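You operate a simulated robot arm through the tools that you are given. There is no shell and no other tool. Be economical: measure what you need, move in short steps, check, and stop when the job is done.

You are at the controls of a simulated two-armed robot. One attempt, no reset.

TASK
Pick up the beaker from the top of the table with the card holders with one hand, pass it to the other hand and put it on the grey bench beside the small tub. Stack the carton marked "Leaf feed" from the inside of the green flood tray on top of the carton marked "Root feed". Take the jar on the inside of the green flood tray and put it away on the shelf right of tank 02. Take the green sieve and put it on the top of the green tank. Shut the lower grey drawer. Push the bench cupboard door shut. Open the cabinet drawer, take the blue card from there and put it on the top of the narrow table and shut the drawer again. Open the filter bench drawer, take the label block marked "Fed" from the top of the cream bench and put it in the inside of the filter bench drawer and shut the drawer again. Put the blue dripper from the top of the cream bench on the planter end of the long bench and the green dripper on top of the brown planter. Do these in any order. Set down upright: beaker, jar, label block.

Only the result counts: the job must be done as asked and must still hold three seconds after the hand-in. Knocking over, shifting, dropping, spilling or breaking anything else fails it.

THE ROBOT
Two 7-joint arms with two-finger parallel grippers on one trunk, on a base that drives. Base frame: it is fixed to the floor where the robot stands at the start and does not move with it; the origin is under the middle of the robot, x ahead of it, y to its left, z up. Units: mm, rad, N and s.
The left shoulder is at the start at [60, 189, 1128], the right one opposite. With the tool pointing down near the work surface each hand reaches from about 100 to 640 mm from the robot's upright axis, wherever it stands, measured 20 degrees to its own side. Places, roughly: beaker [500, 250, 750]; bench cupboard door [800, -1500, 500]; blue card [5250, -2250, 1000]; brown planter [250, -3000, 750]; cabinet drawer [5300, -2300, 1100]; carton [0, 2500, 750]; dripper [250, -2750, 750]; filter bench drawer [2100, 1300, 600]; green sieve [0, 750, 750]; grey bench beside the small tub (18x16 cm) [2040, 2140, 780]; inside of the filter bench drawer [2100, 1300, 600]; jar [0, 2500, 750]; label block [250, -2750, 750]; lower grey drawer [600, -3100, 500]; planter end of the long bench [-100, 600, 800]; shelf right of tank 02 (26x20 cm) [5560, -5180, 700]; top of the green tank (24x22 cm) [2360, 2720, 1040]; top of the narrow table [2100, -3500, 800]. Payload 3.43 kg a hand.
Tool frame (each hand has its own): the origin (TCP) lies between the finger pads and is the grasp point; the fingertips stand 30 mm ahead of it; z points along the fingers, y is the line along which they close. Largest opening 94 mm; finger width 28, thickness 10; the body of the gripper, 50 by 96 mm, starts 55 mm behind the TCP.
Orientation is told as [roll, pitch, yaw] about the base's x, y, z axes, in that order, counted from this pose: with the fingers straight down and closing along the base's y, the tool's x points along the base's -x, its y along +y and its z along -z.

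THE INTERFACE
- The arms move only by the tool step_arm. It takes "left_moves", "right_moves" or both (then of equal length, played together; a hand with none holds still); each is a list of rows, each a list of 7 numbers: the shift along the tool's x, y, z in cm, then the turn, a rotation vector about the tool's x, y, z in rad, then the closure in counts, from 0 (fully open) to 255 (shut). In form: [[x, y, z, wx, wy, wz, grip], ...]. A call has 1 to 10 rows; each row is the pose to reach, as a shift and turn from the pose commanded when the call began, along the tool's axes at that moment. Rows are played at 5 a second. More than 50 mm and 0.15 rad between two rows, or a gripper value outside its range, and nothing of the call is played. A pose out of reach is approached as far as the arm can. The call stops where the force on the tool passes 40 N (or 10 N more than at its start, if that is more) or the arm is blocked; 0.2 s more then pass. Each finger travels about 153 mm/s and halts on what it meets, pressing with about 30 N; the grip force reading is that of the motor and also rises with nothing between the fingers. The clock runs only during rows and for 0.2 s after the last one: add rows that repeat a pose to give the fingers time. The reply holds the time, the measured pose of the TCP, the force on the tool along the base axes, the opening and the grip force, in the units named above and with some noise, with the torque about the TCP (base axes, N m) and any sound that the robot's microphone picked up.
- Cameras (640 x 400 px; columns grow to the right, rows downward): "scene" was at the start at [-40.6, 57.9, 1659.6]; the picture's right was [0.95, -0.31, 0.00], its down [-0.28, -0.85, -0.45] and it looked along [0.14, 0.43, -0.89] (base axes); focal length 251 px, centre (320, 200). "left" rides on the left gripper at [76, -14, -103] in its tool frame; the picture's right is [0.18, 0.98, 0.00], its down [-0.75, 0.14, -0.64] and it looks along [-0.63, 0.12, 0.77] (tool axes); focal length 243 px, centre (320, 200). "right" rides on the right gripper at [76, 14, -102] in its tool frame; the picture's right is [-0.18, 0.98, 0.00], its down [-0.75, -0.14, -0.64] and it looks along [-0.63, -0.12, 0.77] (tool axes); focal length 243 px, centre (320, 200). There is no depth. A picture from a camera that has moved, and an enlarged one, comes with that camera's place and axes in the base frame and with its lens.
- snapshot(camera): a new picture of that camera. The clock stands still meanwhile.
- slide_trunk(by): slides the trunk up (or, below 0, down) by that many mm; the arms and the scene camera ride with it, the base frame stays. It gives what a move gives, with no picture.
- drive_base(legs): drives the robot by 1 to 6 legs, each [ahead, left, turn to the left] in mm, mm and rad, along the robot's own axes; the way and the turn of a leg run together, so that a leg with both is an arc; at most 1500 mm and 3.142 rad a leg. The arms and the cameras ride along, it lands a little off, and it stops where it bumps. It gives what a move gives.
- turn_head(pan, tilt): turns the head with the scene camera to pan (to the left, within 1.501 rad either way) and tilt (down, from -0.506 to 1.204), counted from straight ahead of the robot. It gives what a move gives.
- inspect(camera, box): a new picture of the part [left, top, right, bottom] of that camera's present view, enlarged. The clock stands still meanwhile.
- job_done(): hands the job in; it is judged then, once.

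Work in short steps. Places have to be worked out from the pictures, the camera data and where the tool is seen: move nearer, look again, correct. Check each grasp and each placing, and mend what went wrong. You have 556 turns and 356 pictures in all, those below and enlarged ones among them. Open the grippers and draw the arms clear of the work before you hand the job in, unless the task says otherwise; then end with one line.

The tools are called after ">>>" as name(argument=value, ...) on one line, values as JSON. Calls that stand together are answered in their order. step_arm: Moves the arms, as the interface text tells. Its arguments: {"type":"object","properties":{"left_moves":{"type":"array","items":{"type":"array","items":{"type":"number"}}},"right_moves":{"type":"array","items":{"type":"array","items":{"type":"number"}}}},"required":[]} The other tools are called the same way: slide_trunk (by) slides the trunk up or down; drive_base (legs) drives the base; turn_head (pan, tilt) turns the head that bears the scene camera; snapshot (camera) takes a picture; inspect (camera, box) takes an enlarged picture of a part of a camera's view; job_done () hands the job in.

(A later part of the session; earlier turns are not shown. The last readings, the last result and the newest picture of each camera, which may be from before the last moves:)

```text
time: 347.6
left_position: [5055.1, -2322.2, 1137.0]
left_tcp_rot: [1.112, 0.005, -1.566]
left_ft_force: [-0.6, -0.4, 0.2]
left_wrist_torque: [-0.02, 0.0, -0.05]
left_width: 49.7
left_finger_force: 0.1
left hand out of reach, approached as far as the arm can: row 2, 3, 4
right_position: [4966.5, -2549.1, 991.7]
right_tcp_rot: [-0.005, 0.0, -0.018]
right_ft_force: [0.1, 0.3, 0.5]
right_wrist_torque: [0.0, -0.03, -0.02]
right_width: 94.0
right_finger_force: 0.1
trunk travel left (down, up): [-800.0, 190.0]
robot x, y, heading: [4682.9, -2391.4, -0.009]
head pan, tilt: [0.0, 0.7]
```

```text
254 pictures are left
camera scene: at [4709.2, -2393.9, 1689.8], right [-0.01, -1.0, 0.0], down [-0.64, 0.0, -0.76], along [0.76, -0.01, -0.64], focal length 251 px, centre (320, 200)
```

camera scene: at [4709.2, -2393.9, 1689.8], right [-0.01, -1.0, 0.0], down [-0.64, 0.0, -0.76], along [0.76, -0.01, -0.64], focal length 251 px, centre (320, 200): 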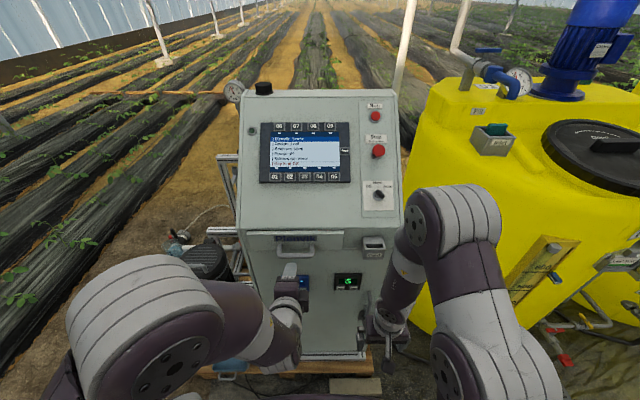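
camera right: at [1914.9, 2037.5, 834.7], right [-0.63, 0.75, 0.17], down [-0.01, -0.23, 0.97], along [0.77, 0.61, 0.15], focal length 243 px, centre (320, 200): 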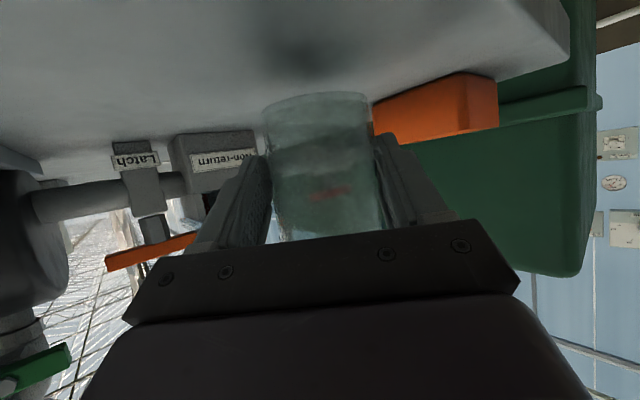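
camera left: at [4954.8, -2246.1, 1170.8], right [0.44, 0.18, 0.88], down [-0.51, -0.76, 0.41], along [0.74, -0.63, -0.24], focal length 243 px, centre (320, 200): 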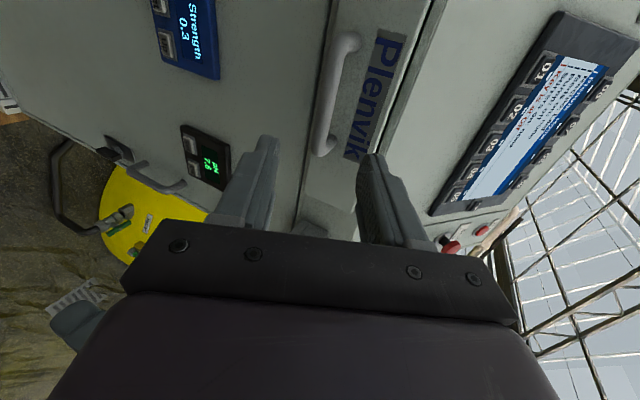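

Good pose. Advance toward the bar along the fingers.

>>> step_arm(left_moves=[[-0.2, 0.3, 3, 0, 0, 0, 120], [-0.5, 0.6, 6, 0, 0, 0, 120], [-0.6, 0.8, 9, 0, 0, 0, 120], [-0.6, 0.8, 9, 0, 0, 0, 120]])

>>> snapshot(camera="left")

>>> inspect(camera="scene", box=[230, 200, 390, 300])

```text
time: 348.6
left_position: [5136.9, -2326.1, 1104.8]
left_tcp_rot: [1.108, 0.004, -1.565]
left_ft_force: [0.6, -0.9, 0.6]
left_wrist_torque: [0.02, -0.01, 0.03]
left_width: 49.4
left_finger_force: 0.0
right_position: [4966.5, -2549.7, 991.6]
right_tcp_rot: [-0.005, 0.001, -0.02]
right_ft_force: [0.7, -0.1, -0.5]
right_wrist_torque: [0.0, 0.01, 0.02]
right_width: 94.2
right_finger_force: 0.0
trunk travel left (down, up): [-800.0, 190.0]
robot x, y, heading: [4686.0, -2391.2, -0.004]
head pan, tilt: [0.0, 0.7]
```

```text
253 pictures are left
camera left: at [5036.8, -2249.2, 1137.8], right [0.44, 0.18, 0.88], down [-0.51, -0.76, 0.41], along [0.74, -0.63, -0.24], focal length 243 px, centre (320, 200)
```

left: 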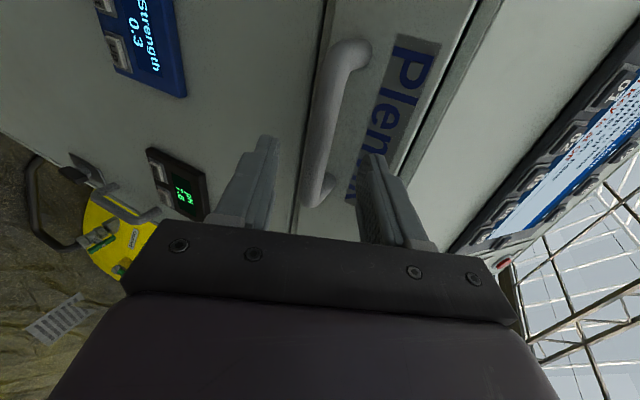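

```text
4.00 times, centred on (310, 250) of scene
camera zoom: at [4708.8, -2393.8, 1689.8], right [-0.01, -1.0, 0.0], down [-0.64, 0.0, -0.77], along [0.77, -0.01, -0.64], focal length 1005 px, centre (360, 0)
```

zoom: 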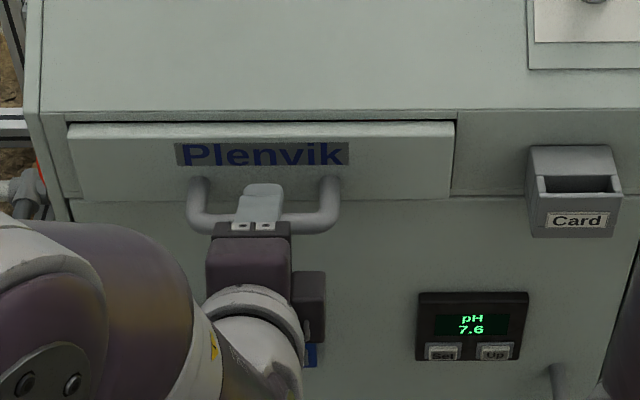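

>>> step_arm(left_moves=[[-0.3, 0, 2.5, 0, 0, 0, 120], [-0.3, 0, 4.8, 0, 0, 0, 120], [-0.3, 0, 4.8, 0, 0, 0, 120]])

>>> snapshot(camera="left")

```text
time: 349.4
left_position: [5180.9, -2327.5, 1084.1]
left_tcp_rot: [1.11, 0.004, -1.565]
left_ft_force: [0.9, 0.1, 0.0]
left_wrist_torque: [0.01, -0.01, -0.01]
left_width: 49.8
left_finger_force: 0.0
right_position: [4966.5, -2549.4, 991.7]
right_tcp_rot: [-0.005, -0.001, -0.021]
right_ft_force: [-0.4, 0.8, 0.4]
right_wrist_torque: [0.0, -0.02, -0.02]
right_width: 93.9
right_finger_force: 0.0
trunk travel left (down, up): [-800.0, 190.0]
robot x, y, heading: [4684.4, -2397.5, -0.003]
head pan, tilt: [0.0, 0.7]
```

```text
251 pictures are left
camera left: at [5081.3, -2251.2, 1117.1], right [0.44, 0.18, 0.88], down [-0.51, -0.76, 0.41], along [0.74, -0.63, -0.24], focal length 243 px, centre (320, 200)
```

left: 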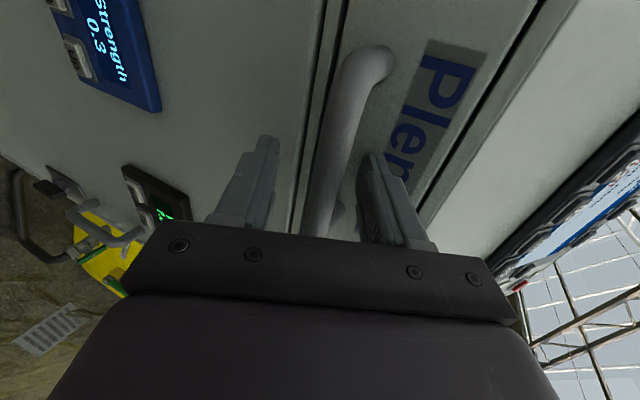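

The bar runs between the fingers. Close.

>>> step_arm(left_moves=[[0, 0, 0.3, 0, 0, 0, 180], [0, 0, 0.3, 0, 0, 0, 255], [0, 0, 0.3, 0, 0, 0, 255], [0, 0, 0.3, 0, 0, 0, 255]])

```text
time: 350.4
left_position: [5185.1, -2330.5, 1084.6]
left_tcp_rot: [1.116, 0.003, -1.565]
left_ft_force: [-0.7, 1.5, 19.6]
left_wrist_torque: [-0.47, -0.01, 0.24]
left_width: 20.0
left_finger_force: 44.9
right_position: [4964.7, -2548.8, 993.2]
right_tcp_rot: [-0.005, -0.001, -0.019]
right_ft_force: [-0.8, -0.1, -0.1]
right_wrist_torque: [0.01, 0.03, 0.0]
right_width: 93.8
right_finger_force: 0.0
trunk travel left (down, up): [-800.0, 190.0]
robot x, y, heading: [4684.1, -2393.8, -0.009]
head pan, tilt: [0.0, 0.7]
```

Gripped the bar (20 mm). Pull straight back.

>>> step_arm(left_moves=[[0, -0.89, -1.79, 0, 0, 0, 255], [0, -1.77, -3.59, 0, 0, 0, 255], [0, -2.66, -5.38, 0, 0, 0, 255], [0, -3.54, -7.18, 0, 0, 0, 255], [0, -4.43, -8.97, 0, 0, 0, 255], [0, -5.32, -10.8, 0, 0, 0, 255], [0, -6.2, -12.6, 0, 0, 0, 255], [0, -6.2, -12.6, 0, 0, 0, 255]])

>>> snapshot(camera="scene")

```text
time: 351.2
left_position: [5137.9, -2328.9, 1083.2]
left_tcp_rot: [1.12, -0.002, -1.562]
left_ft_force: [1.1, 8.2, 14.7]
left_wrist_torque: [0.11, 0.02, -0.21]
left_width: 20.2
left_finger_force: 45.2
right_position: [4966.9, -2548.1, 992.1]
right_tcp_rot: [-0.008, -0.002, -0.016]
right_ft_force: [-0.2, 0.1, -0.3]
right_wrist_torque: [0.03, 0.02, 0.01]
right_width: 94.1
right_finger_force: 0.1
trunk travel left (down, up): [-800.0, 190.0]
robot x, y, heading: [4686.3, -2390.7, -0.003]
head pan, tilt: [0.0, 0.7]
stopped in row 3 (left hand): the force on the tool passed its limit at 43 N (the readings are from after the stop); the commanded pose is now the measured one
```

```text
250 pictures are left
camera scene: at [4708.4, -2391.5, 1689.4], right [-0.01, -1.0, 0.0], down [-0.64, 0.0, -0.77], along [0.77, -0.01, -0.64], focal length 251 px, centre (320, 200)
```

scene: 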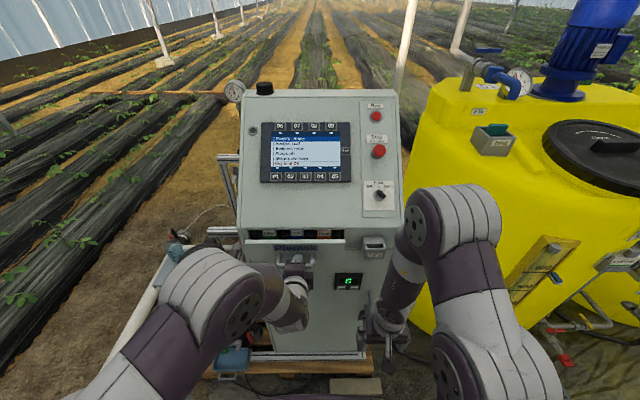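

Drawer is opening. Continue pulling more slowly.

>>> step_arm(left_moves=[[0, -0.5, -0.8, 0, 0, 0, 255], [0, -0.9, -1.7, 0, 0, 0, 255], [0, -1.4, -2.5, 0, 0, 0, 255], [0, -1.8, -3.4, 0, 0, 0, 255], [0, -2.2, -4.2, 0, 0, 0, 255], [0, -2.7, -5.0, 0, 0, 0, 255], [0, -3.1, -5.9, 0, 0, 0, 255], [0, -3.5, -6.7, 0, 0, 0, 255], [0, -3.5, -6.7, 0, 0, 0, 255]])

```text
time: 352.4
left_position: [5090.5, -2329.7, 1083.6]
left_tcp_rot: [1.127, -0.003, -1.561]
left_ft_force: [0.7, 8.2, 15.1]
left_wrist_torque: [0.08, -0.11, -0.4]
left_width: 20.3
left_finger_force: 44.6
right_position: [4966.1, -2548.0, 991.0]
right_tcp_rot: [-0.008, -0.001, -0.018]
right_ft_force: [1.1, -0.5, 0.5]
right_wrist_torque: [-0.01, 0.0, -0.03]
right_width: 93.9
right_finger_force: 0.1
trunk travel left (down, up): [-800.0, 190.0]
robot x, y, heading: [4680.2, -2390.2, -0.009]
head pan, tilt: [0.0, 0.7]
stopped in row 6 (left hand): the force on the tool passed its limit at 42 N (the readings are from after the stop); the commanded pose is now the measured one
```

>>> step_arm(left_moves=[[0, -0.5, -0.6, 0, 0, 0, 255], [0, -0.9, -1.4, 0, 0, 0, 255], [0, -1.4, -2.2, 0, 0, 0, 255], [0, -1.8, -3.0, 0, 0, 0, 255], [0, -2.2, -3.8, 0, 0, 0, 255], [0, -2.7, -4.6, 0, 0, 0, 255], [0, -3.1, -5.4, 0, 0, 0, 255]])

>>> snapshot(camera="scene")

```text
time: 353.3
left_position: [5075.9, -2329.1, 1083.5]
left_tcp_rot: [1.119, -0.003, -1.553]
left_ft_force: [-0.4, 14.6, 14.6]
left_wrist_torque: [0.72, -0.17, 0.52]
left_width: 20.5
left_finger_force: 44.8
left hand out of reach, approached as far as the arm can: row 2, 3, 4
right_position: [4967.6, -2547.3, 991.5]
right_tcp_rot: [-0.006, 0.0, -0.016]
right_ft_force: [-0.5, -0.7, 0.2]
right_wrist_torque: [0.02, 0.03, -0.05]
right_width: 93.9
right_finger_force: 0.0
trunk travel left (down, up): [-800.0, 190.0]
robot x, y, heading: [4683.3, -2392.1, -0.007]
head pan, tilt: [0.0, 0.7]
stopped in row 4 (left hand): the force on the tool passed its limit at 43 N (the readings are from after the stop); the commanded pose is now the measured one
```

```text
249 pictures are left
camera scene: at [4708.3, -2389.6, 1689.5], right [0.0, -1.0, 0.0], down [-0.64, 0.0, -0.77], along [0.77, -0.01, -0.64], focal length 251 px, centre (320, 200)
```

scene: 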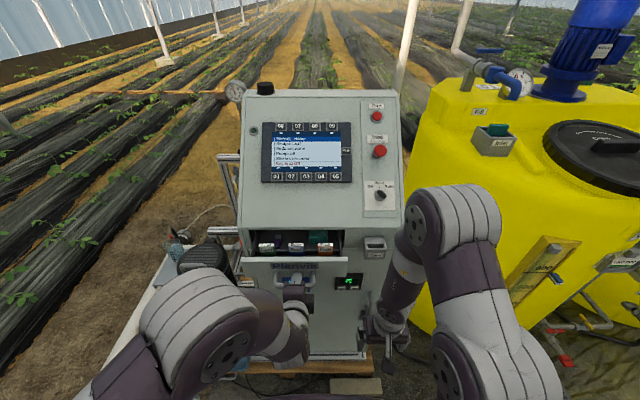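

>>> inspect(camera="scene", box=[230, 215, 390, 305])

```text
4.00 times, centred on (310, 260) of scene
camera zoom: at [4708.3, -2389.6, 1689.5], right [0.0, -1.0, 0.0], down [-0.64, 0.0, -0.77], along [0.77, -0.01, -0.64], focal length 1005 px, centre (360, -40)
```

zoom: 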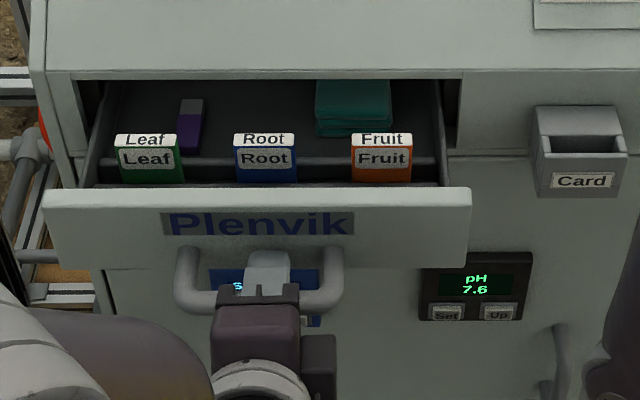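

Three upright cards; the blue one ("Root") is at ≈[5172, −2330], top z≈1139. I'll take it with the right hand from above. First release the handle and clear the left hand.

>>> step_arm(left_moves=[[0, 0, 0, 0, 0, 0, 120], [0, 0, 0, 0, 0, 0, 110], [0, 0, -3, 0, 0, 0, 110], [0, 0, -5, 0, 0, 0, 110], [3, 0, -6, 0, 0, 0, 110], [7, 0, -6, 0, 0, 0, 110], [11, 0, -6, 0, 0, 0, 110], [15, 0, -6, 0, 0, 0, 110]])

>>> slide_trunk(by=150)

>>> drive_base(legs=[[0, 150, 0]])

>>> snapshot(camera="scene")

```text
time: 355.1
left_position: [5066.5, -2270.1, 1125.0]
left_tcp_rot: [1.098, -0.002, -1.558]
left_ft_force: [0.3, 0.9, 1.2]
left_wrist_torque: [0.0, -0.01, -0.01]
left_width: 53.7
left_finger_force: 0.1
left hand out of reach, approached as far as the arm can: row 3, 4, 5, 6, 7, 8
right_position: [4967.8, -2547.9, 993.0]
right_tcp_rot: [-0.007, 0.0, -0.016]
right_ft_force: [0.5, 1.0, -0.1]
right_wrist_torque: [-0.07, 0.05, 0.03]
right_width: 94.2
right_finger_force: 0.1
trunk travel left (down, up): [-800.0, 190.0]
robot x, y, heading: [4683.6, -2387.4, -0.007]
head pan, tilt: [0.0, 0.7]
```

```text
time: 356.8
left_position: [5066.1, -2273.2, 1276.4]
left_tcp_rot: [1.101, 0.001, -1.556]
left_ft_force: [0.4, 0.3, -0.6]
left_wrist_torque: [-0.03, 0.03, 0.0]
left_width: 53.4
left_finger_force: 0.1
right_position: [4966.3, -2548.6, 1141.8]
right_tcp_rot: [-0.006, -0.002, -0.017]
right_ft_force: [0.4, 0.3, -0.1]
right_wrist_torque: [0.04, 0.0, 0.02]
right_width: 93.9
right_finger_force: 0.0
trunk travel left (down, up): [-950.0, 40.0]
robot x, y, heading: [4681.7, -2386.8, -0.003]
head pan, tilt: [0.0, 0.7]
```

```text
time: 358.2
left_position: [5067.0, -2128.2, 1277.0]
left_tcp_rot: [1.099, 0.0, -1.556]
left_ft_force: [0.1, -0.4, -0.7]
left_wrist_torque: [0.01, -0.02, 0.04]
left_width: 53.4
left_finger_force: 0.1
right_position: [4967.5, -2404.1, 1141.9]
right_tcp_rot: [-0.001, -0.001, -0.018]
right_ft_force: [0.5, -0.7, 1.0]
right_wrist_torque: [0.0, -0.04, -0.01]
right_width: 94.0
right_finger_force: 0.0
trunk travel left (down, up): [-950.0, 40.0]
robot x, y, heading: [4684.1, -2244.1, -0.006]
head pan, tilt: [0.0, 0.7]
```

```text
247 pictures are left
camera scene: at [4710.2, -2249.9, 1839.8], right [-0.01, -1.0, 0.0], down [-0.64, 0.01, -0.76], along [0.76, 0.0, -0.64], focal length 251 px, centre (320, 200)
```

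scene: 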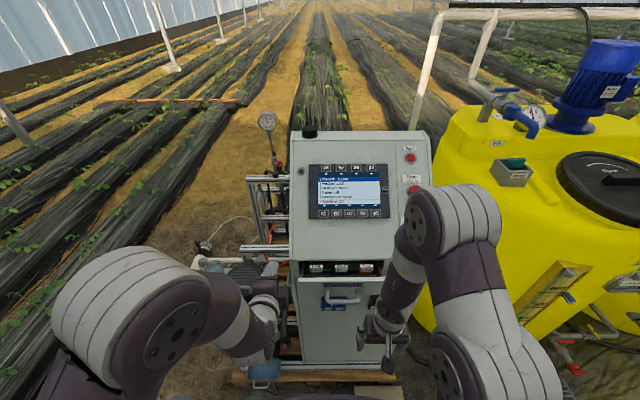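

>>> step_arm(right_moves=[[-1, 0.8, -3.5, 0, 0, 0, 60], [-3, 1.6, -7, 0, 0, 0, 60], [-7, 2.8, -9, 0, 0, 0, 60], [-11, 4, -9, 0, 0, 0, 60], [-15, 5.2, -9, 0, 0, 0, 60], [-17, 6.4, -9, 0, 0, 0, 60], [-17, 7.4, -9, 0, 0, 0, 60], [-17, 7.4, -9, 0, 0, 0, 60]])

>>> snapshot(camera="right")

>>> inspect(camera="scene", box=[270, 220, 430, 320])

```text
time: 360.0
left_position: [5066.9, -2124.5, 1276.2]
left_tcp_rot: [1.098, -0.001, -1.557]
left_ft_force: [-0.2, 0.2, -0.3]
left_wrist_torque: [-0.01, -0.01, -0.03]
left_width: 53.5
left_finger_force: 0.1
right_position: [5144.5, -2327.9, 1231.3]
right_tcp_rot: [-0.007, 0.002, -0.018]
right_ft_force: [0.2, -0.3, -0.4]
right_wrist_torque: [-0.03, 0.03, -0.02]
right_width: 71.8
right_finger_force: 0.0
right hand out of reach, approached as far as the arm can: row 1, 2, 3, 4
trunk travel left (down, up): [-950.0, 40.0]
robot x, y, heading: [4683.3, -2244.9, -0.008]
head pan, tilt: [0.0, 0.7]
```

```text
246 pictures are left
camera right: at [5067.0, -2311.7, 1333.9], right [0.2, 0.98, -0.01], down [0.75, -0.15, 0.64], along [0.63, -0.13, -0.77], focal length 243 px, centre (320, 200)
```

right: 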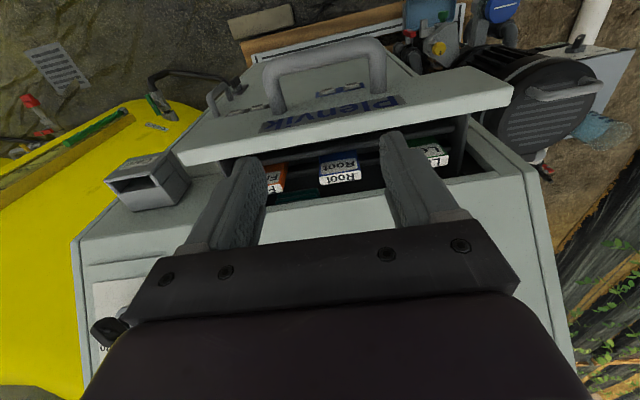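

```text
4.00 times, centred on (350, 270) of scene
camera zoom: at [4711.6, -2244.6, 1839.7], right [-0.01, -1.0, 0.0], down [-0.64, 0.0, -0.76], along [0.76, -0.01, -0.64], focal length 1005 px, centre (200, -80)
```

zoom: 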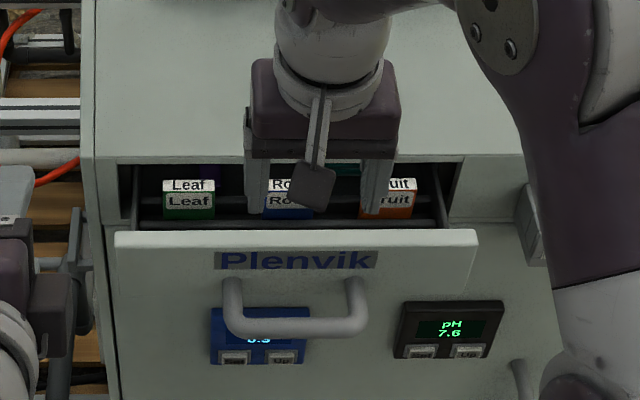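

The drawer slid back a bit as I let go; the card is now near [5204, −2318]. Move above it and look.

>>> step_arm(right_moves=[[-2, 0.4, 1, 0, 0, 0, 60], [-4, 0.9, 2, 0, 0, 0, 60], [-5, 1, 3.5, 0, 0, 0, 60], [-5, 1, 3.5, 0, 0, 0, 60]])

>>> snapshot(camera="right")

>>> inspect(camera="scene", box=[270, 220, 430, 320])

```text
time: 361.0
left_position: [5066.6, -2128.0, 1276.8]
left_tcp_rot: [1.1, 0.0, -1.555]
left_ft_force: [-0.9, 0.8, -0.2]
left_wrist_torque: [0.01, -0.02, 0.0]
left_width: 53.7
left_finger_force: 0.1
right_position: [5192.5, -2320.9, 1196.9]
right_tcp_rot: [-0.007, 0.0, -0.017]
right_ft_force: [0.3, 0.5, 0.4]
right_wrist_torque: [0.0, -0.01, -0.01]
right_width: 71.9
right_finger_force: 0.0
trunk travel left (down, up): [-950.0, 40.0]
robot x, y, heading: [4689.3, -2243.7, -0.003]
head pan, tilt: [0.0, 0.7]
```

```text
244 pictures are left
camera right: at [5115.6, -2304.4, 1299.2], right [0.2, 0.98, 0.0], down [0.75, -0.15, 0.64], along [0.63, -0.13, -0.77], focal length 243 px, centre (320, 200)
```

right: 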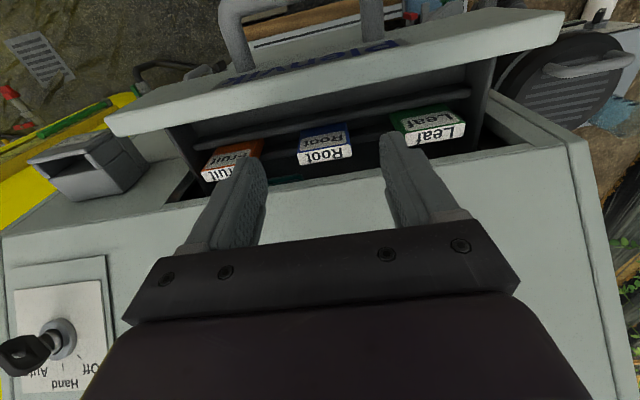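

```text
4.00 times, centred on (350, 270) of scene
camera zoom: at [4709.6, -2246.8, 1839.8], right [-0.01, -1.0, 0.0], down [-0.64, 0.0, -0.77], along [0.77, 0.0, -0.64], focal length 1005 px, centre (200, -80)
```

zoom: 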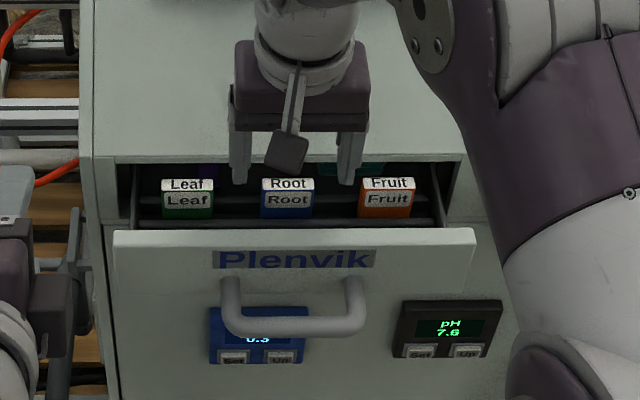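

>>> step_arm(right_moves=[[-0.9, 0.2, 1, 0, 0, 0, 60], [-0.9, 0.2, 2.5, 0, 0, 0, 60], [-0.9, 0.2, 4, 0, 0, 0, 60], [-0.9, 0.2, 5.2, 0, 0, 0, 60], [-0.9, 0.2, 5.2, 0, 0, 0, 60]])

>>> snapshot(camera="right")

>>> inspect(camera="scene", box=[270, 220, 430, 320])

```text
time: 362.2
left_position: [5066.5, -2126.5, 1276.5]
left_tcp_rot: [1.099, 0.0, -1.557]
left_ft_force: [-0.8, 0.2, -0.5]
left_wrist_torque: [0.03, 0.03, 0.01]
left_width: 53.7
left_finger_force: 0.1
right_position: [5200.0, -2319.3, 1145.1]
right_tcp_rot: [-0.005, 0.0, -0.018]
right_ft_force: [0.1, 0.5, -0.4]
right_wrist_torque: [-0.02, 0.0, -0.01]
right_width: 71.7
right_finger_force: 0.1
trunk travel left (down, up): [-950.0, 40.0]
robot x, y, heading: [4684.5, -2245.2, -0.009]
head pan, tilt: [0.0, 0.7]
```

```text
242 pictures are left
camera right: at [5122.1, -2303.4, 1246.9], right [0.2, 0.98, 0.0], down [0.75, -0.15, 0.64], along [0.63, -0.13, -0.77], focal length 243 px, centre (320, 200)
```

right: 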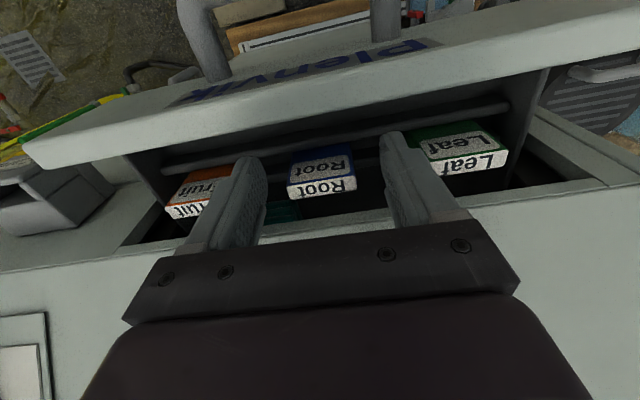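

```text
4.00 times, centred on (350, 270) of scene
camera zoom: at [4710.0, -2246.4, 1839.8], right [-0.01, -1.0, 0.0], down [-0.64, 0.0, -0.77], along [0.76, 0.0, -0.64], focal length 1005 px, centre (200, -80)
```

zoom: 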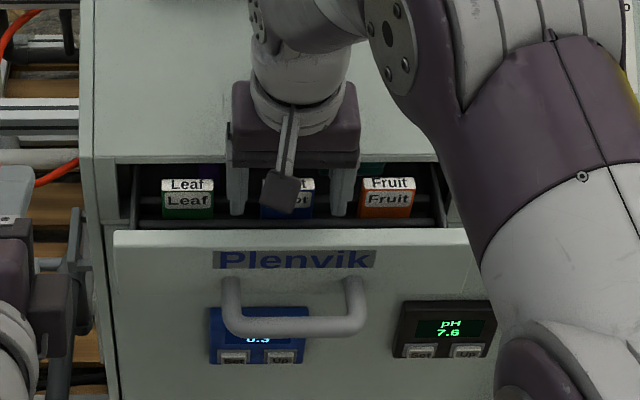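

Card top is level with the TCP, fingers on either side. Close and check.

>>> step_arm(right_moves=[[0, 0, 0.2, 0, 0, 0, 120], [0, 0, 0.2, 0, 0, 0, 180], [0, 0, 0.2, 0, 0, 0, 180], [0, 0, 0.2, 0, 0, 0, 180]])

>>> step_arm(right_moves=[[0, 0, -2, 0, 0, 0, 180], [0, 0, -4.5, 0, 0, 0, 180], [0, 0, -7, 0, 0, 0, 180], [0, 0, -9, 0, 0, 0, 180], [0, 0, -9, 0, 0, 0, 180]])

>>> snapshot(camera="right")

>>> inspect(camera="scene", box=[270, 220, 430, 320])

```text
time: 363.2
left_position: [5065.8, -2127.3, 1275.6]
left_tcp_rot: [1.1, 0.0, -1.556]
left_ft_force: [-0.6, 0.2, 1.0]
left_wrist_torque: [0.01, -0.02, 0.01]
left_width: 53.3
left_finger_force: 0.1
right_position: [5199.1, -2320.3, 1142.8]
right_tcp_rot: [-0.005, -0.001, -0.018]
right_ft_force: [0.3, 0.4, -0.1]
right_wrist_torque: [0.05, -0.02, 0.03]
right_width: 42.4
right_finger_force: 29.5
trunk travel left (down, up): [-950.0, 40.0]
robot x, y, heading: [4685.3, -2246.1, -0.004]
head pan, tilt: [0.0, 0.7]
```

```text
time: 364.4
left_position: [5067.0, -2126.4, 1275.5]
left_tcp_rot: [1.099, -0.002, -1.556]
left_ft_force: [-0.1, 0.5, -0.3]
left_wrist_torque: [0.01, -0.01, -0.04]
left_width: 53.8
left_finger_force: 0.1
right_position: [5200.3, -2320.8, 1232.0]
right_tcp_rot: [-0.004, 0.002, -0.017]
right_ft_force: [-0.2, -0.8, -0.6]
right_wrist_torque: [-0.01, 0.0, 0.01]
right_width: 42.7
right_finger_force: 29.7
trunk travel left (down, up): [-950.0, 40.0]
robot x, y, heading: [4684.6, -2244.0, -0.004]
head pan, tilt: [0.0, 0.7]
```

```text
240 pictures are left
camera right: at [5123.6, -2305.3, 1333.3], right [0.2, 0.98, 0.0], down [0.75, -0.15, 0.64], along [0.63, -0.13, -0.77], focal length 243 px, centre (320, 200)
```

right: 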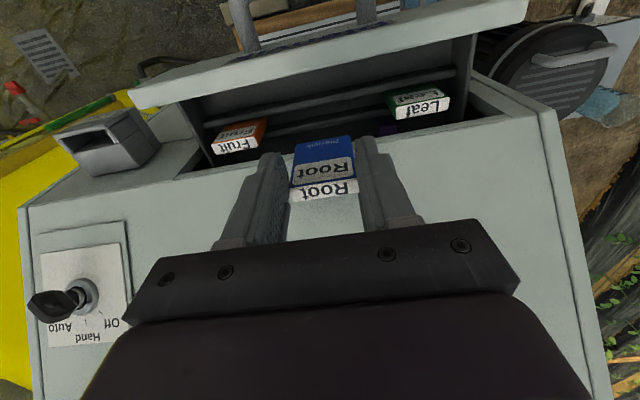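

```text
4.00 times, centred on (350, 270) of scene
camera zoom: at [4710.4, -2246.1, 1839.8], right [-0.01, -1.0, 0.0], down [-0.64, 0.0, -0.76], along [0.76, 0.0, -0.64], focal length 1005 px, centre (200, -80)
```

zoom: 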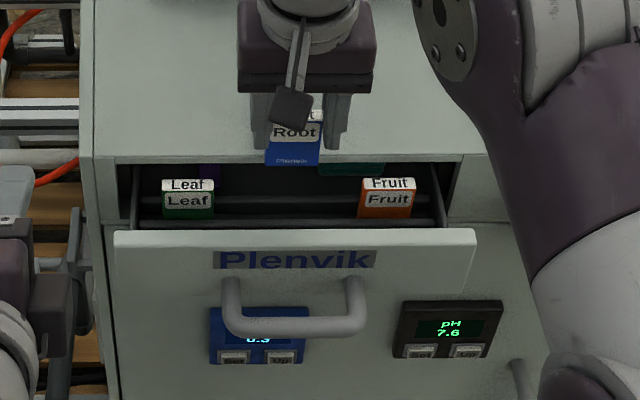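

Blue card is out. Draw the right hand back, then shift the base right so the left hand can push the drawer shut at its middle.

>>> step_arm(right_moves=[[3, -1, -1, 0, 0, 0, 180], [6.5, -2, -1, 0, 0, 0, 180], [10, -4, -1, 0, 0, 0, 180], [13.5, -6, -1, 0, 0, 0, 180], [17, -8, -1, 0, 0, 0, 180], [20, -10, -1, 0, 0, 0, 180], [20, -10, -1, 0, 0, 0, 180]], left_moves=[[0, 0, 0, 0, 0, 0, 200], [0, 0, 0, 0, 0, 0, 255], [0, 0, 0, 0, 0, 0, 255], [0, 0, 0, 0, 0, 0, 255], [0, 0, 0, 0, 0, 0, 255], [0, 0, 0, 0, 0, 0, 255], [0, 0, 0, 0, 0, 0, 255]])

>>> drive_base(legs=[[0, -130, 0.006]])

>>> slide_trunk(by=-130)

>>> snapshot(camera="scene")

```text
time: 366.0
left_position: [5067.4, -2125.0, 1275.5]
left_tcp_rot: [1.095, -0.001, -1.556]
left_ft_force: [0.1, 0.5, -0.8]
left_wrist_torque: [0.02, 0.0, -0.03]
left_width: 0.2
left_finger_force: 29.8
right_position: [4998.8, -2416.9, 1245.7]
right_tcp_rot: [-0.006, -0.002, -0.017]
right_ft_force: [0.0, 0.7, -0.3]
right_wrist_torque: [0.02, -0.02, 0.0]
right_width: 42.6
right_finger_force: 30.1
trunk travel left (down, up): [-950.0, 40.0]
robot x, y, heading: [4682.5, -2241.9, -0.007]
head pan, tilt: [0.0, 0.7]
```

```text
time: 367.3
left_position: [5065.7, -2250.9, 1276.1]
left_tcp_rot: [1.098, -0.002, -1.55]
left_ft_force: [-0.8, 0.0, 1.1]
left_wrist_torque: [-0.03, 0.0, -0.02]
left_width: 0.1
left_finger_force: 31.0
right_position: [4999.8, -2542.4, 1244.5]
right_tcp_rot: [-0.005, -0.001, -0.013]
right_ft_force: [0.5, 0.5, 0.1]
right_wrist_torque: [-0.02, 0.01, -0.02]
right_width: 42.7
right_finger_force: 30.2
trunk travel left (down, up): [-950.0, 40.0]
robot x, y, heading: [4688.4, -2374.8, 0.003]
head pan, tilt: [0.0, 0.7]
```

```text
time: 368.8
left_position: [5065.5, -2253.8, 1146.4]
left_tcp_rot: [1.101, 0.0, -1.55]
left_ft_force: [0.5, -0.4, 1.1]
left_wrist_torque: [0.0, 0.01, 0.03]
left_width: 0.1
left_finger_force: 29.5
right_position: [4999.3, -2543.8, 1114.8]
right_tcp_rot: [-0.005, 0.0, -0.012]
right_ft_force: [0.3, 0.0, 0.3]
right_wrist_torque: [0.02, -0.01, 0.0]
right_width: 42.7
right_finger_force: 30.2
trunk travel left (down, up): [-820.0, 170.0]
robot x, y, heading: [4685.0, -2374.9, -0.001]
head pan, tilt: [0.0, 0.7]
```

```text
238 pictures are left
camera scene: at [4709.7, -2375.7, 1709.8], right [0.0, -1.0, 0.0], down [-0.64, 0.0, -0.76], along [0.76, 0.0, -0.64], focal length 251 px, centre (320, 200)
```

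scene: 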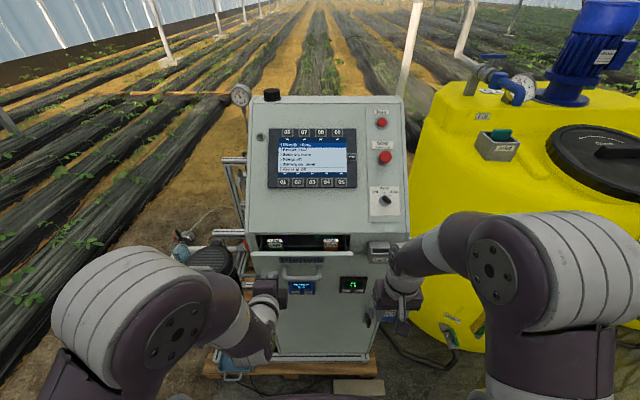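

>>> step_arm(left_moves=[[-2.3, 0.2, 1.7, 0, 0, 0, 255], [-4.6, 0.4, 3.4, 0, 0, 0, 255], [-6.8, 0.7, 5, 0, 0, 0, 255], [-6.8, 0.7, 5, 0, 0, 0, 255]])

>>> inspect(camera="scene", box=[240, 220, 400, 320])

```text
time: 369.8
left_position: [5114.7, -2322.1, 1128.7]
left_tcp_rot: [1.099, 0.001, -1.552]
left_ft_force: [0.6, 0.6, -1.0]
left_wrist_torque: [0.02, 0.0, -0.01]
left_width: 0.0
left_finger_force: 29.6
right_position: [4998.9, -2544.2, 1114.4]
right_tcp_rot: [-0.005, -0.001, -0.013]
right_ft_force: [0.8, -0.3, 0.1]
right_wrist_torque: [0.0, -0.04, 0.01]
right_width: 42.8
right_finger_force: 29.9
trunk travel left (down, up): [-820.0, 170.0]
robot x, y, heading: [4685.5, -2373.9, -0.005]
head pan, tilt: [0.0, 0.7]
```

```text
4.00 times, centred on (320, 270) of scene
camera zoom: at [4709.6, -2375.8, 1709.8], right [0.0, -1.0, 0.0], down [-0.64, 0.0, -0.77], along [0.77, 0.0, -0.64], focal length 1005 px, centre (320, -80)
```

zoom: 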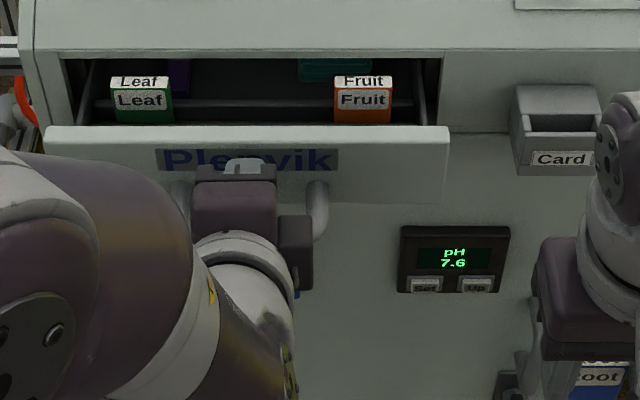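

Fingertips are at the middle of the drawer front, above the bar. Push in slowly.

>>> step_arm(left_moves=[[0, 0.4, 0.8, 0, 0, 0, 255], [0, 0.8, 1.6, 0, 0, 0, 255], [0, 1.2, 2.4, 0, 0, 0, 255], [0, 1.6, 3.2, 0, 0, 0, 255], [0, 2.0, 4.0, 0, 0, 0, 255], [0, 2.4, 4.8, 0, 0, 0, 255], [0, 2.8, 5.6, 0, 0, 0, 255], [0, 3.2, 6.4, 0, 0, 0, 255], [0, 3.6, 7.2, 0, 0, 0, 255], [0, 4.0, 8.0, 0, 0, 0, 255]])

>>> inspect(camera="scene", box=[240, 220, 400, 320])

```text
time: 372.2
left_position: [5193.9, -2320.0, 1129.3]
left_tcp_rot: [1.096, 0.004, -1.555]
left_ft_force: [-31.9, -2.7, 13.7]
left_wrist_torque: [-0.13, -0.26, -0.41]
left_width: 0.1
left_finger_force: 30.2
right_position: [4991.0, -2544.9, 1118.6]
right_tcp_rot: [-0.005, -0.007, -0.012]
right_ft_force: [0.1, -0.7, -0.3]
right_wrist_torque: [-0.03, -0.02, -0.02]
right_width: 42.8
right_finger_force: 30.3
trunk travel left (down, up): [-820.0, 170.0]
robot x, y, heading: [4682.9, -2374.6, 0.001]
head pan, tilt: [0.0, 0.7]
stopped in row 10 (left hand): the force on the tool passed its limit at 44 N (the readings are from after the stop); the commanded pose is now the measured one
```

```text
4.00 times, centred on (320, 270) of scene
camera zoom: at [4697.6, -2376.4, 1710.3], right [0.0, -1.0, 0.0], down [-0.64, 0.0, -0.77], along [0.77, 0.0, -0.64], focal length 1005 px, centre (320, -80)
```

zoom: 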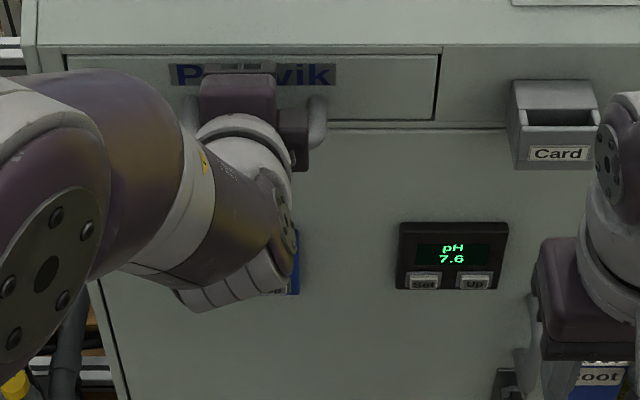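

Drawer looks flush with 32 N against the stop. Retreat and check.

>>> step_arm(left_moves=[[0, -1, -2, 0, 0, 0, 255], [0, -3, -5, 0, 0, 0, 255], [2, -4, -9, 0, 0, 0, 255], [5, -5, -12, 0, 0, 0, 200], [8, -5, -12, 0, 0, 0, 120]])

>>> inspect(camera="scene", box=[240, 220, 400, 320])

```text
time: 373.4
left_position: [5071.3, -2239.0, 1137.6]
left_tcp_rot: [1.09, 0.003, -1.553]
left_ft_force: [0.0, 1.0, 0.6]
left_wrist_torque: [0.0, -0.01, 0.0]
left_width: 49.6
left_finger_force: 0.1
right_position: [4997.4, -2543.3, 1115.7]
right_tcp_rot: [-0.006, 0.0, -0.013]
right_ft_force: [-1.1, 0.1, 0.0]
right_wrist_torque: [0.01, -0.02, -0.03]
right_width: 42.6
right_finger_force: 30.0
trunk travel left (down, up): [-820.0, 170.0]
robot x, y, heading: [4686.2, -2372.6, -0.0]
head pan, tilt: [0.0, 0.7]
```

```text
4.00 times, centred on (320, 270) of scene
camera zoom: at [4708.1, -2375.4, 1709.8], right [0.0, -1.0, 0.0], down [-0.64, 0.0, -0.77], along [0.77, 0.0, -0.64], focal length 1005 px, centre (320, -80)
```

zoom: 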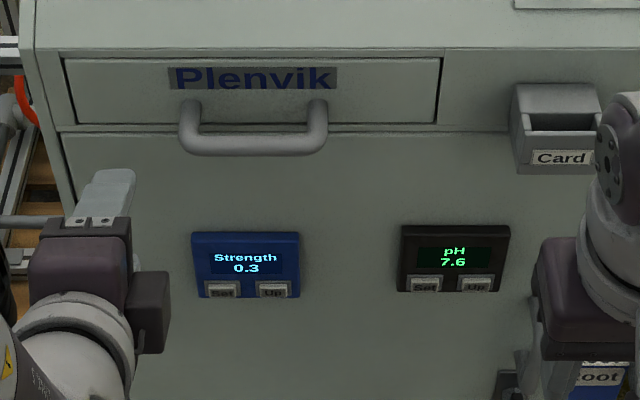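

Drawer shut. Back away westward through the gap to the narrow wooden table.

>>> drive_base(legs=[[-700, 70, 0], [-1300, 0, 0], [-1250, 0, 0]])

>>> step_arm(left_moves=[[0, 0, 0, 0.14, 0, 0, 0], [0, 0, 0, 0.28, 0, 0, 0], [0, 0, 0, 0.42, 0, 0, 0], [0, 0, 0, 0.56, 0, 0, 0], [0, 0, 0, 0.7, 0, 0, 0], [0, 0, 0, 0.84, 0, 0, 0], [0, 0, 0, 0.98, 0, 0, 0], [0, 0, 0, 1.09, 0, 0, 0]])

>>> step_arm(left_moves=[[0, 0, 0, 0, 0, -0.15, 0], [0, 0, 0, 0, 0, -0.3, 0], [0, 0, 0, 0, 0, -0.45, 0], [0, 0, 0, 0, 0, -0.6, 0], [0, 0, 0, 0, 0, -0.75, 0], [0, 0, 0, 0, 0, -0.9, 0], [0, 0, 0, 0, 0, -1.05, 0], [0, 0, 0, 0, 0, -1.2, 0], [0, 0, 0, 0, 0, -1.35, 0], [0, 0, 0, 0, 0, -1.5, 0]])

>>> turn_head(pan=-0.6, tilt=0.5)

>>> snapshot(camera="scene")

```text
time: 389.4
left_position: [1811.0, -2095.1, 1134.9]
left_tcp_rot: [1.09, 0.003, -1.572]
left_ft_force: [0.4, 0.2, 0.4]
left_wrist_torque: [0.05, -0.01, -0.01]
left_width: 49.6
left_finger_force: 0.0
right_position: [1731.3, -2396.9, 1114.1]
right_tcp_rot: [-0.006, -0.001, -0.034]
right_ft_force: [0.7, 0.8, -0.7]
right_wrist_torque: [0.0, 0.0, 0.0]
right_width: 42.6
right_finger_force: 29.9
trunk travel left (down, up): [-820.0, 170.0]
robot x, y, heading: [1420.2, -2218.1, -0.022]
head pan, tilt: [0.0, 0.7]
```

```text
time: 391.1
left_position: [1810.2, -2094.2, 1134.9]
left_tcp_rot: [-0.004, 0.002, -1.575]
left_ft_force: [-0.5, -0.1, 0.2]
left_wrist_torque: [-0.04, -0.03, -0.01]
left_width: 94.1
left_finger_force: 0.0
left hand out of reach, approached as far as the arm can: row 5, 6
right_position: [1731.2, -2397.3, 1115.3]
right_tcp_rot: [-0.005, 0.002, -0.032]
right_ft_force: [-0.4, -0.1, -0.7]
right_wrist_torque: [-0.02, -0.01, 0.0]
right_width: 42.5
right_finger_force: 30.4
trunk travel left (down, up): [-820.0, 170.0]
robot x, y, heading: [1420.3, -2221.6, -0.02]
head pan, tilt: [0.0, 0.7]
```

```text
time: 393.4
left_position: [1810.2, -2095.1, 1136.9]
left_tcp_rot: [0.003, 0.001, -0.072]
left_ft_force: [0.4, 0.4, 0.3]
left_wrist_torque: [0.0, 0.0, -0.02]
left_width: 93.8
left_finger_force: 0.1
right_position: [1732.0, -2398.5, 1115.2]
right_tcp_rot: [-0.005, 0.0, -0.035]
right_ft_force: [0.1, -0.6, 0.2]
right_wrist_torque: [0.0, -0.03, -0.02]
right_width: 42.5
right_finger_force: 30.3
trunk travel left (down, up): [-820.0, 170.0]
robot x, y, heading: [1420.1, -2220.0, -0.018]
head pan, tilt: [0.0, 0.7]
```

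```text
time: 394.4
left_position: [1810.9, -2094.3, 1135.4]
left_tcp_rot: [0.003, 0.0, -0.075]
left_ft_force: [0.7, 0.1, 0.1]
left_wrist_torque: [0.04, -0.06, -0.02]
left_width: 93.8
left_finger_force: 0.0
right_position: [1729.8, -2398.1, 1115.0]
right_tcp_rot: [-0.005, 0.0, -0.033]
right_ft_force: [0.2, 0.0, 0.3]
right_wrist_torque: [0.03, -0.01, 0.01]
right_width: 42.8
right_finger_force: 30.0
trunk travel left (down, up): [-820.0, 170.0]
robot x, y, heading: [1423.2, -2220.1, -0.023]
head pan, tilt: [-0.6, 0.499]
```

```text
234 pictures are left
camera scene: at [1434.5, -2274.7, 1727.4], right [-0.58, -0.81, 0.0], down [-0.39, 0.28, -0.88], along [0.71, -0.51, -0.48], focal length 251 px, centre (320, 200)
```

scene: 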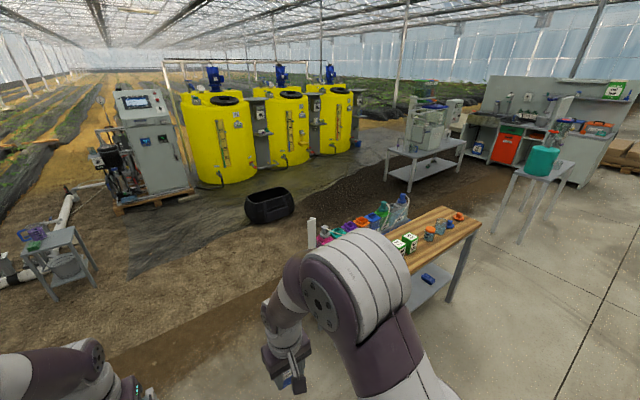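

>>> drive_base(legs=[[0, 0, 0.02], [0, -780, 0]])

>>> turn_head(pan=-0.3, tilt=0.7)

>>> snapshot(camera="scene")

```text
time: 398.9
left_position: [1810.0, -2864.5, 1136.4]
left_tcp_rot: [0.004, -0.002, -0.044]
left_ft_force: [0.1, -1.3, 0.2]
left_wrist_torque: [0.02, 0.01, -0.01]
left_width: 94.0
left_finger_force: 0.0
right_position: [1739.2, -3169.1, 1115.0]
right_tcp_rot: [-0.006, 0.0, -0.003]
right_ft_force: [-0.2, 0.2, -0.7]
right_wrist_torque: [0.0, -0.02, -0.02]
right_width: 42.8
right_finger_force: 29.9
trunk travel left (down, up): [-820.0, 170.0]
robot x, y, heading: [1422.9, -3001.9, 0.007]
head pan, tilt: [-0.6, 0.499]
```

```text
time: 399.7
left_position: [1809.5, -2864.6, 1136.4]
left_tcp_rot: [0.004, 0.001, -0.044]
left_ft_force: [-0.5, -0.6, -0.3]
left_wrist_torque: [-0.02, -0.02, -0.03]
left_width: 94.0
left_finger_force: 0.1
right_position: [1740.4, -3169.5, 1114.1]
right_tcp_rot: [-0.006, 0.001, -0.002]
right_ft_force: [0.5, -0.7, 0.7]
right_wrist_torque: [0.01, 0.02, -0.02]
right_width: 42.6
right_finger_force: 30.1
trunk travel left (down, up): [-820.0, 170.0]
robot x, y, heading: [1422.2, -3003.8, 0.008]
head pan, tilt: [-0.3, 0.7]
```

```text
233 pictures are left
camera scene: at [1445.0, -3029.6, 1709.8], right [-0.29, -0.96, 0.0], down [-0.62, 0.19, -0.77], along [0.73, -0.22, -0.64], focal length 251 px, centre (320, 200)
```

scene: 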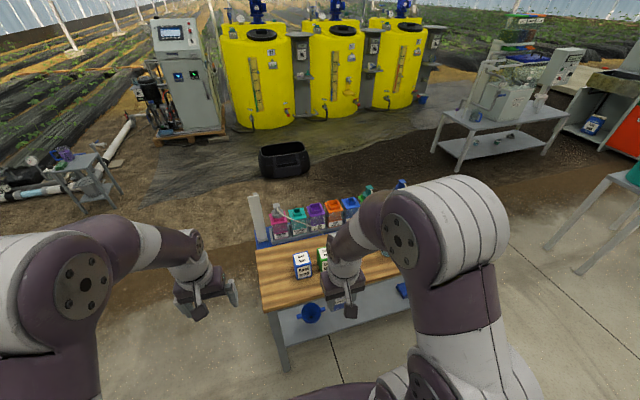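

The table's north end (x 1942–2213, y −2955…−3090) is free. Position for it.

>>> drive_base(legs=[[0, 110, -0.008], [170, 0, 0]])

>>> step_arm(right_moves=[[-3, 0.5, 3, 0, 0, 0, 180], [-6, 1, 6, 0, 0, 0, 180], [-9, 1.5, 9, 0, 0, 0, 180], [-12, 1.5, 12, 0, 0, 0, 180], [-15, 1.5, 15, 0, 0, 0, 180], [-16, 1.5, 18, 0, 0, 0, 180], [-16, 1.5, 20, 0, 0, 0, 180], [-16, 1.5, 20, 0, 0, 0, 180]])

>>> snapshot(camera="right")

>>> snapshot(camera="scene")

```text
time: 401.9
left_position: [1977.0, -2760.9, 1136.5]
left_tcp_rot: [0.003, -0.001, -0.053]
left_ft_force: [-0.5, 0.2, 0.5]
left_wrist_torque: [-0.02, -0.01, 0.0]
left_width: 94.3
left_finger_force: 0.0
right_position: [1904.3, -3064.9, 1114.6]
right_tcp_rot: [-0.005, -0.003, -0.01]
right_ft_force: [0.3, 0.1, -0.6]
right_wrist_torque: [0.01, 0.02, 0.0]
right_width: 42.6
right_finger_force: 29.9
trunk travel left (down, up): [-820.0, 170.0]
robot x, y, heading: [1588.9, -2891.9, 0.001]
head pan, tilt: [-0.3, 0.7]
```

```text
time: 403.8
left_position: [1979.9, -2759.7, 1134.4]
left_tcp_rot: [0.002, 0.001, -0.053]
left_ft_force: [0.0, 0.0, 0.2]
left_wrist_torque: [0.01, -0.01, 0.03]
left_width: 94.0
left_finger_force: 0.0
right_position: [2066.1, -3053.6, 913.4]
right_tcp_rot: [-0.006, 0.0, -0.013]
right_ft_force: [0.0, 0.7, -0.9]
right_wrist_torque: [-0.01, -0.01, 0.0]
right_width: 42.7
right_finger_force: 29.5
trunk travel left (down, up): [-820.0, 170.0]
robot x, y, heading: [1590.0, -2894.0, -0.002]
head pan, tilt: [-0.3, 0.7]
```

```text
232 pictures are left
camera right: at [1988.8, -3037.6, 1016.6], right [0.2, 0.98, 0.0], down [0.75, -0.15, 0.64], along [0.63, -0.13, -0.77], focal length 243 px, centre (320, 200)
```

right: 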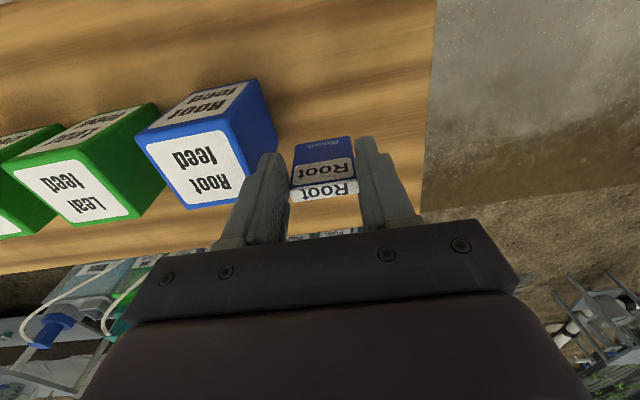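

```text
231 pictures are left
camera scene: at [1612.9, -2921.2, 1709.8], right [-0.3, -0.96, 0.0], down [-0.62, 0.19, -0.76], along [0.73, -0.23, -0.64], focal length 251 px, centre (320, 200)
```

scene: 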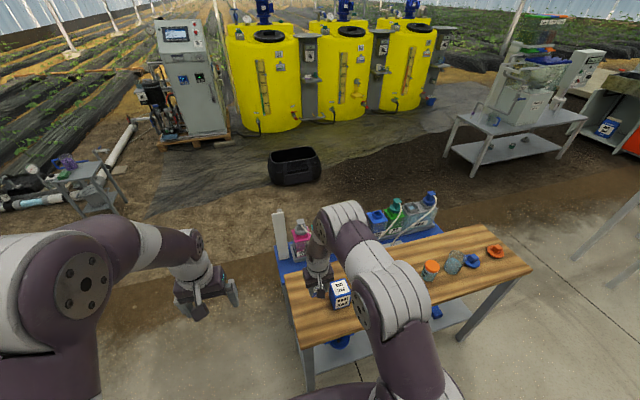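

>>> step_arm(right_moves=[[0, 1.4, 1, 0, 0, 0, 180], [0, 2.8, 2.5, 0, 0, 0, 180], [0, 2.8, 4, 0, 0, 0, 180], [0, 2.8, 4, 0, 0, 0, 180]])

>>> step_arm(right_moves=[[0, 0, 0.4, 0, 0, 0, 180], [0, 0, 0.8, 0, 0, 0, 180], [0, 0, 0.8, 0, 0, 0, 180]])

>>> snapshot(camera="right")

```text
time: 404.8
left_position: [1978.5, -2759.9, 1136.1]
left_tcp_rot: [0.004, 0.001, -0.051]
left_ft_force: [0.4, 0.0, 1.2]
left_wrist_torque: [0.0, 0.02, 0.0]
left_width: 94.4
left_finger_force: 0.1
right_position: [2065.3, -3023.9, 872.0]
right_tcp_rot: [-0.005, 0.001, -0.012]
right_ft_force: [0.3, 0.2, 0.7]
right_wrist_torque: [0.02, -0.03, 0.0]
right_width: 42.4
right_finger_force: 30.1
trunk travel left (down, up): [-820.0, 170.0]
robot x, y, heading: [1591.2, -2894.8, 0.004]
head pan, tilt: [-0.3, 0.7]
```

```text
time: 405.6
left_position: [1978.9, -2759.0, 1136.7]
left_tcp_rot: [0.004, 0.001, -0.052]
left_ft_force: [-1.0, 0.3, 0.0]
left_wrist_torque: [-0.01, -0.02, -0.02]
left_width: 94.0
left_finger_force: 0.1
right_position: [2065.0, -3024.0, 865.3]
right_tcp_rot: [-0.005, 0.0, -0.012]
right_ft_force: [-0.5, -0.6, -0.7]
right_wrist_torque: [0.02, -0.02, 0.01]
right_width: 42.5
right_finger_force: 29.9
trunk travel left (down, up): [-820.0, 170.0]
robot x, y, heading: [1591.3, -2898.0, 0.003]
head pan, tilt: [-0.3, 0.7]
```

```text
230 pictures are left
camera right: at [1988.5, -3008.6, 968.5], right [0.2, 0.98, 0.0], down [0.75, -0.15, 0.64], along [0.63, -0.13, -0.77], focal length 243 px, centre (320, 200)
```

right: 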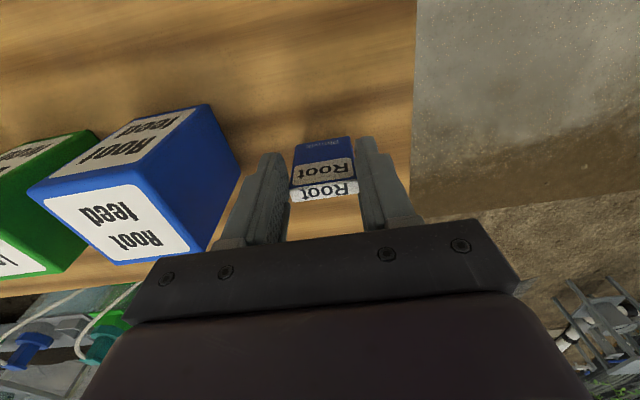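

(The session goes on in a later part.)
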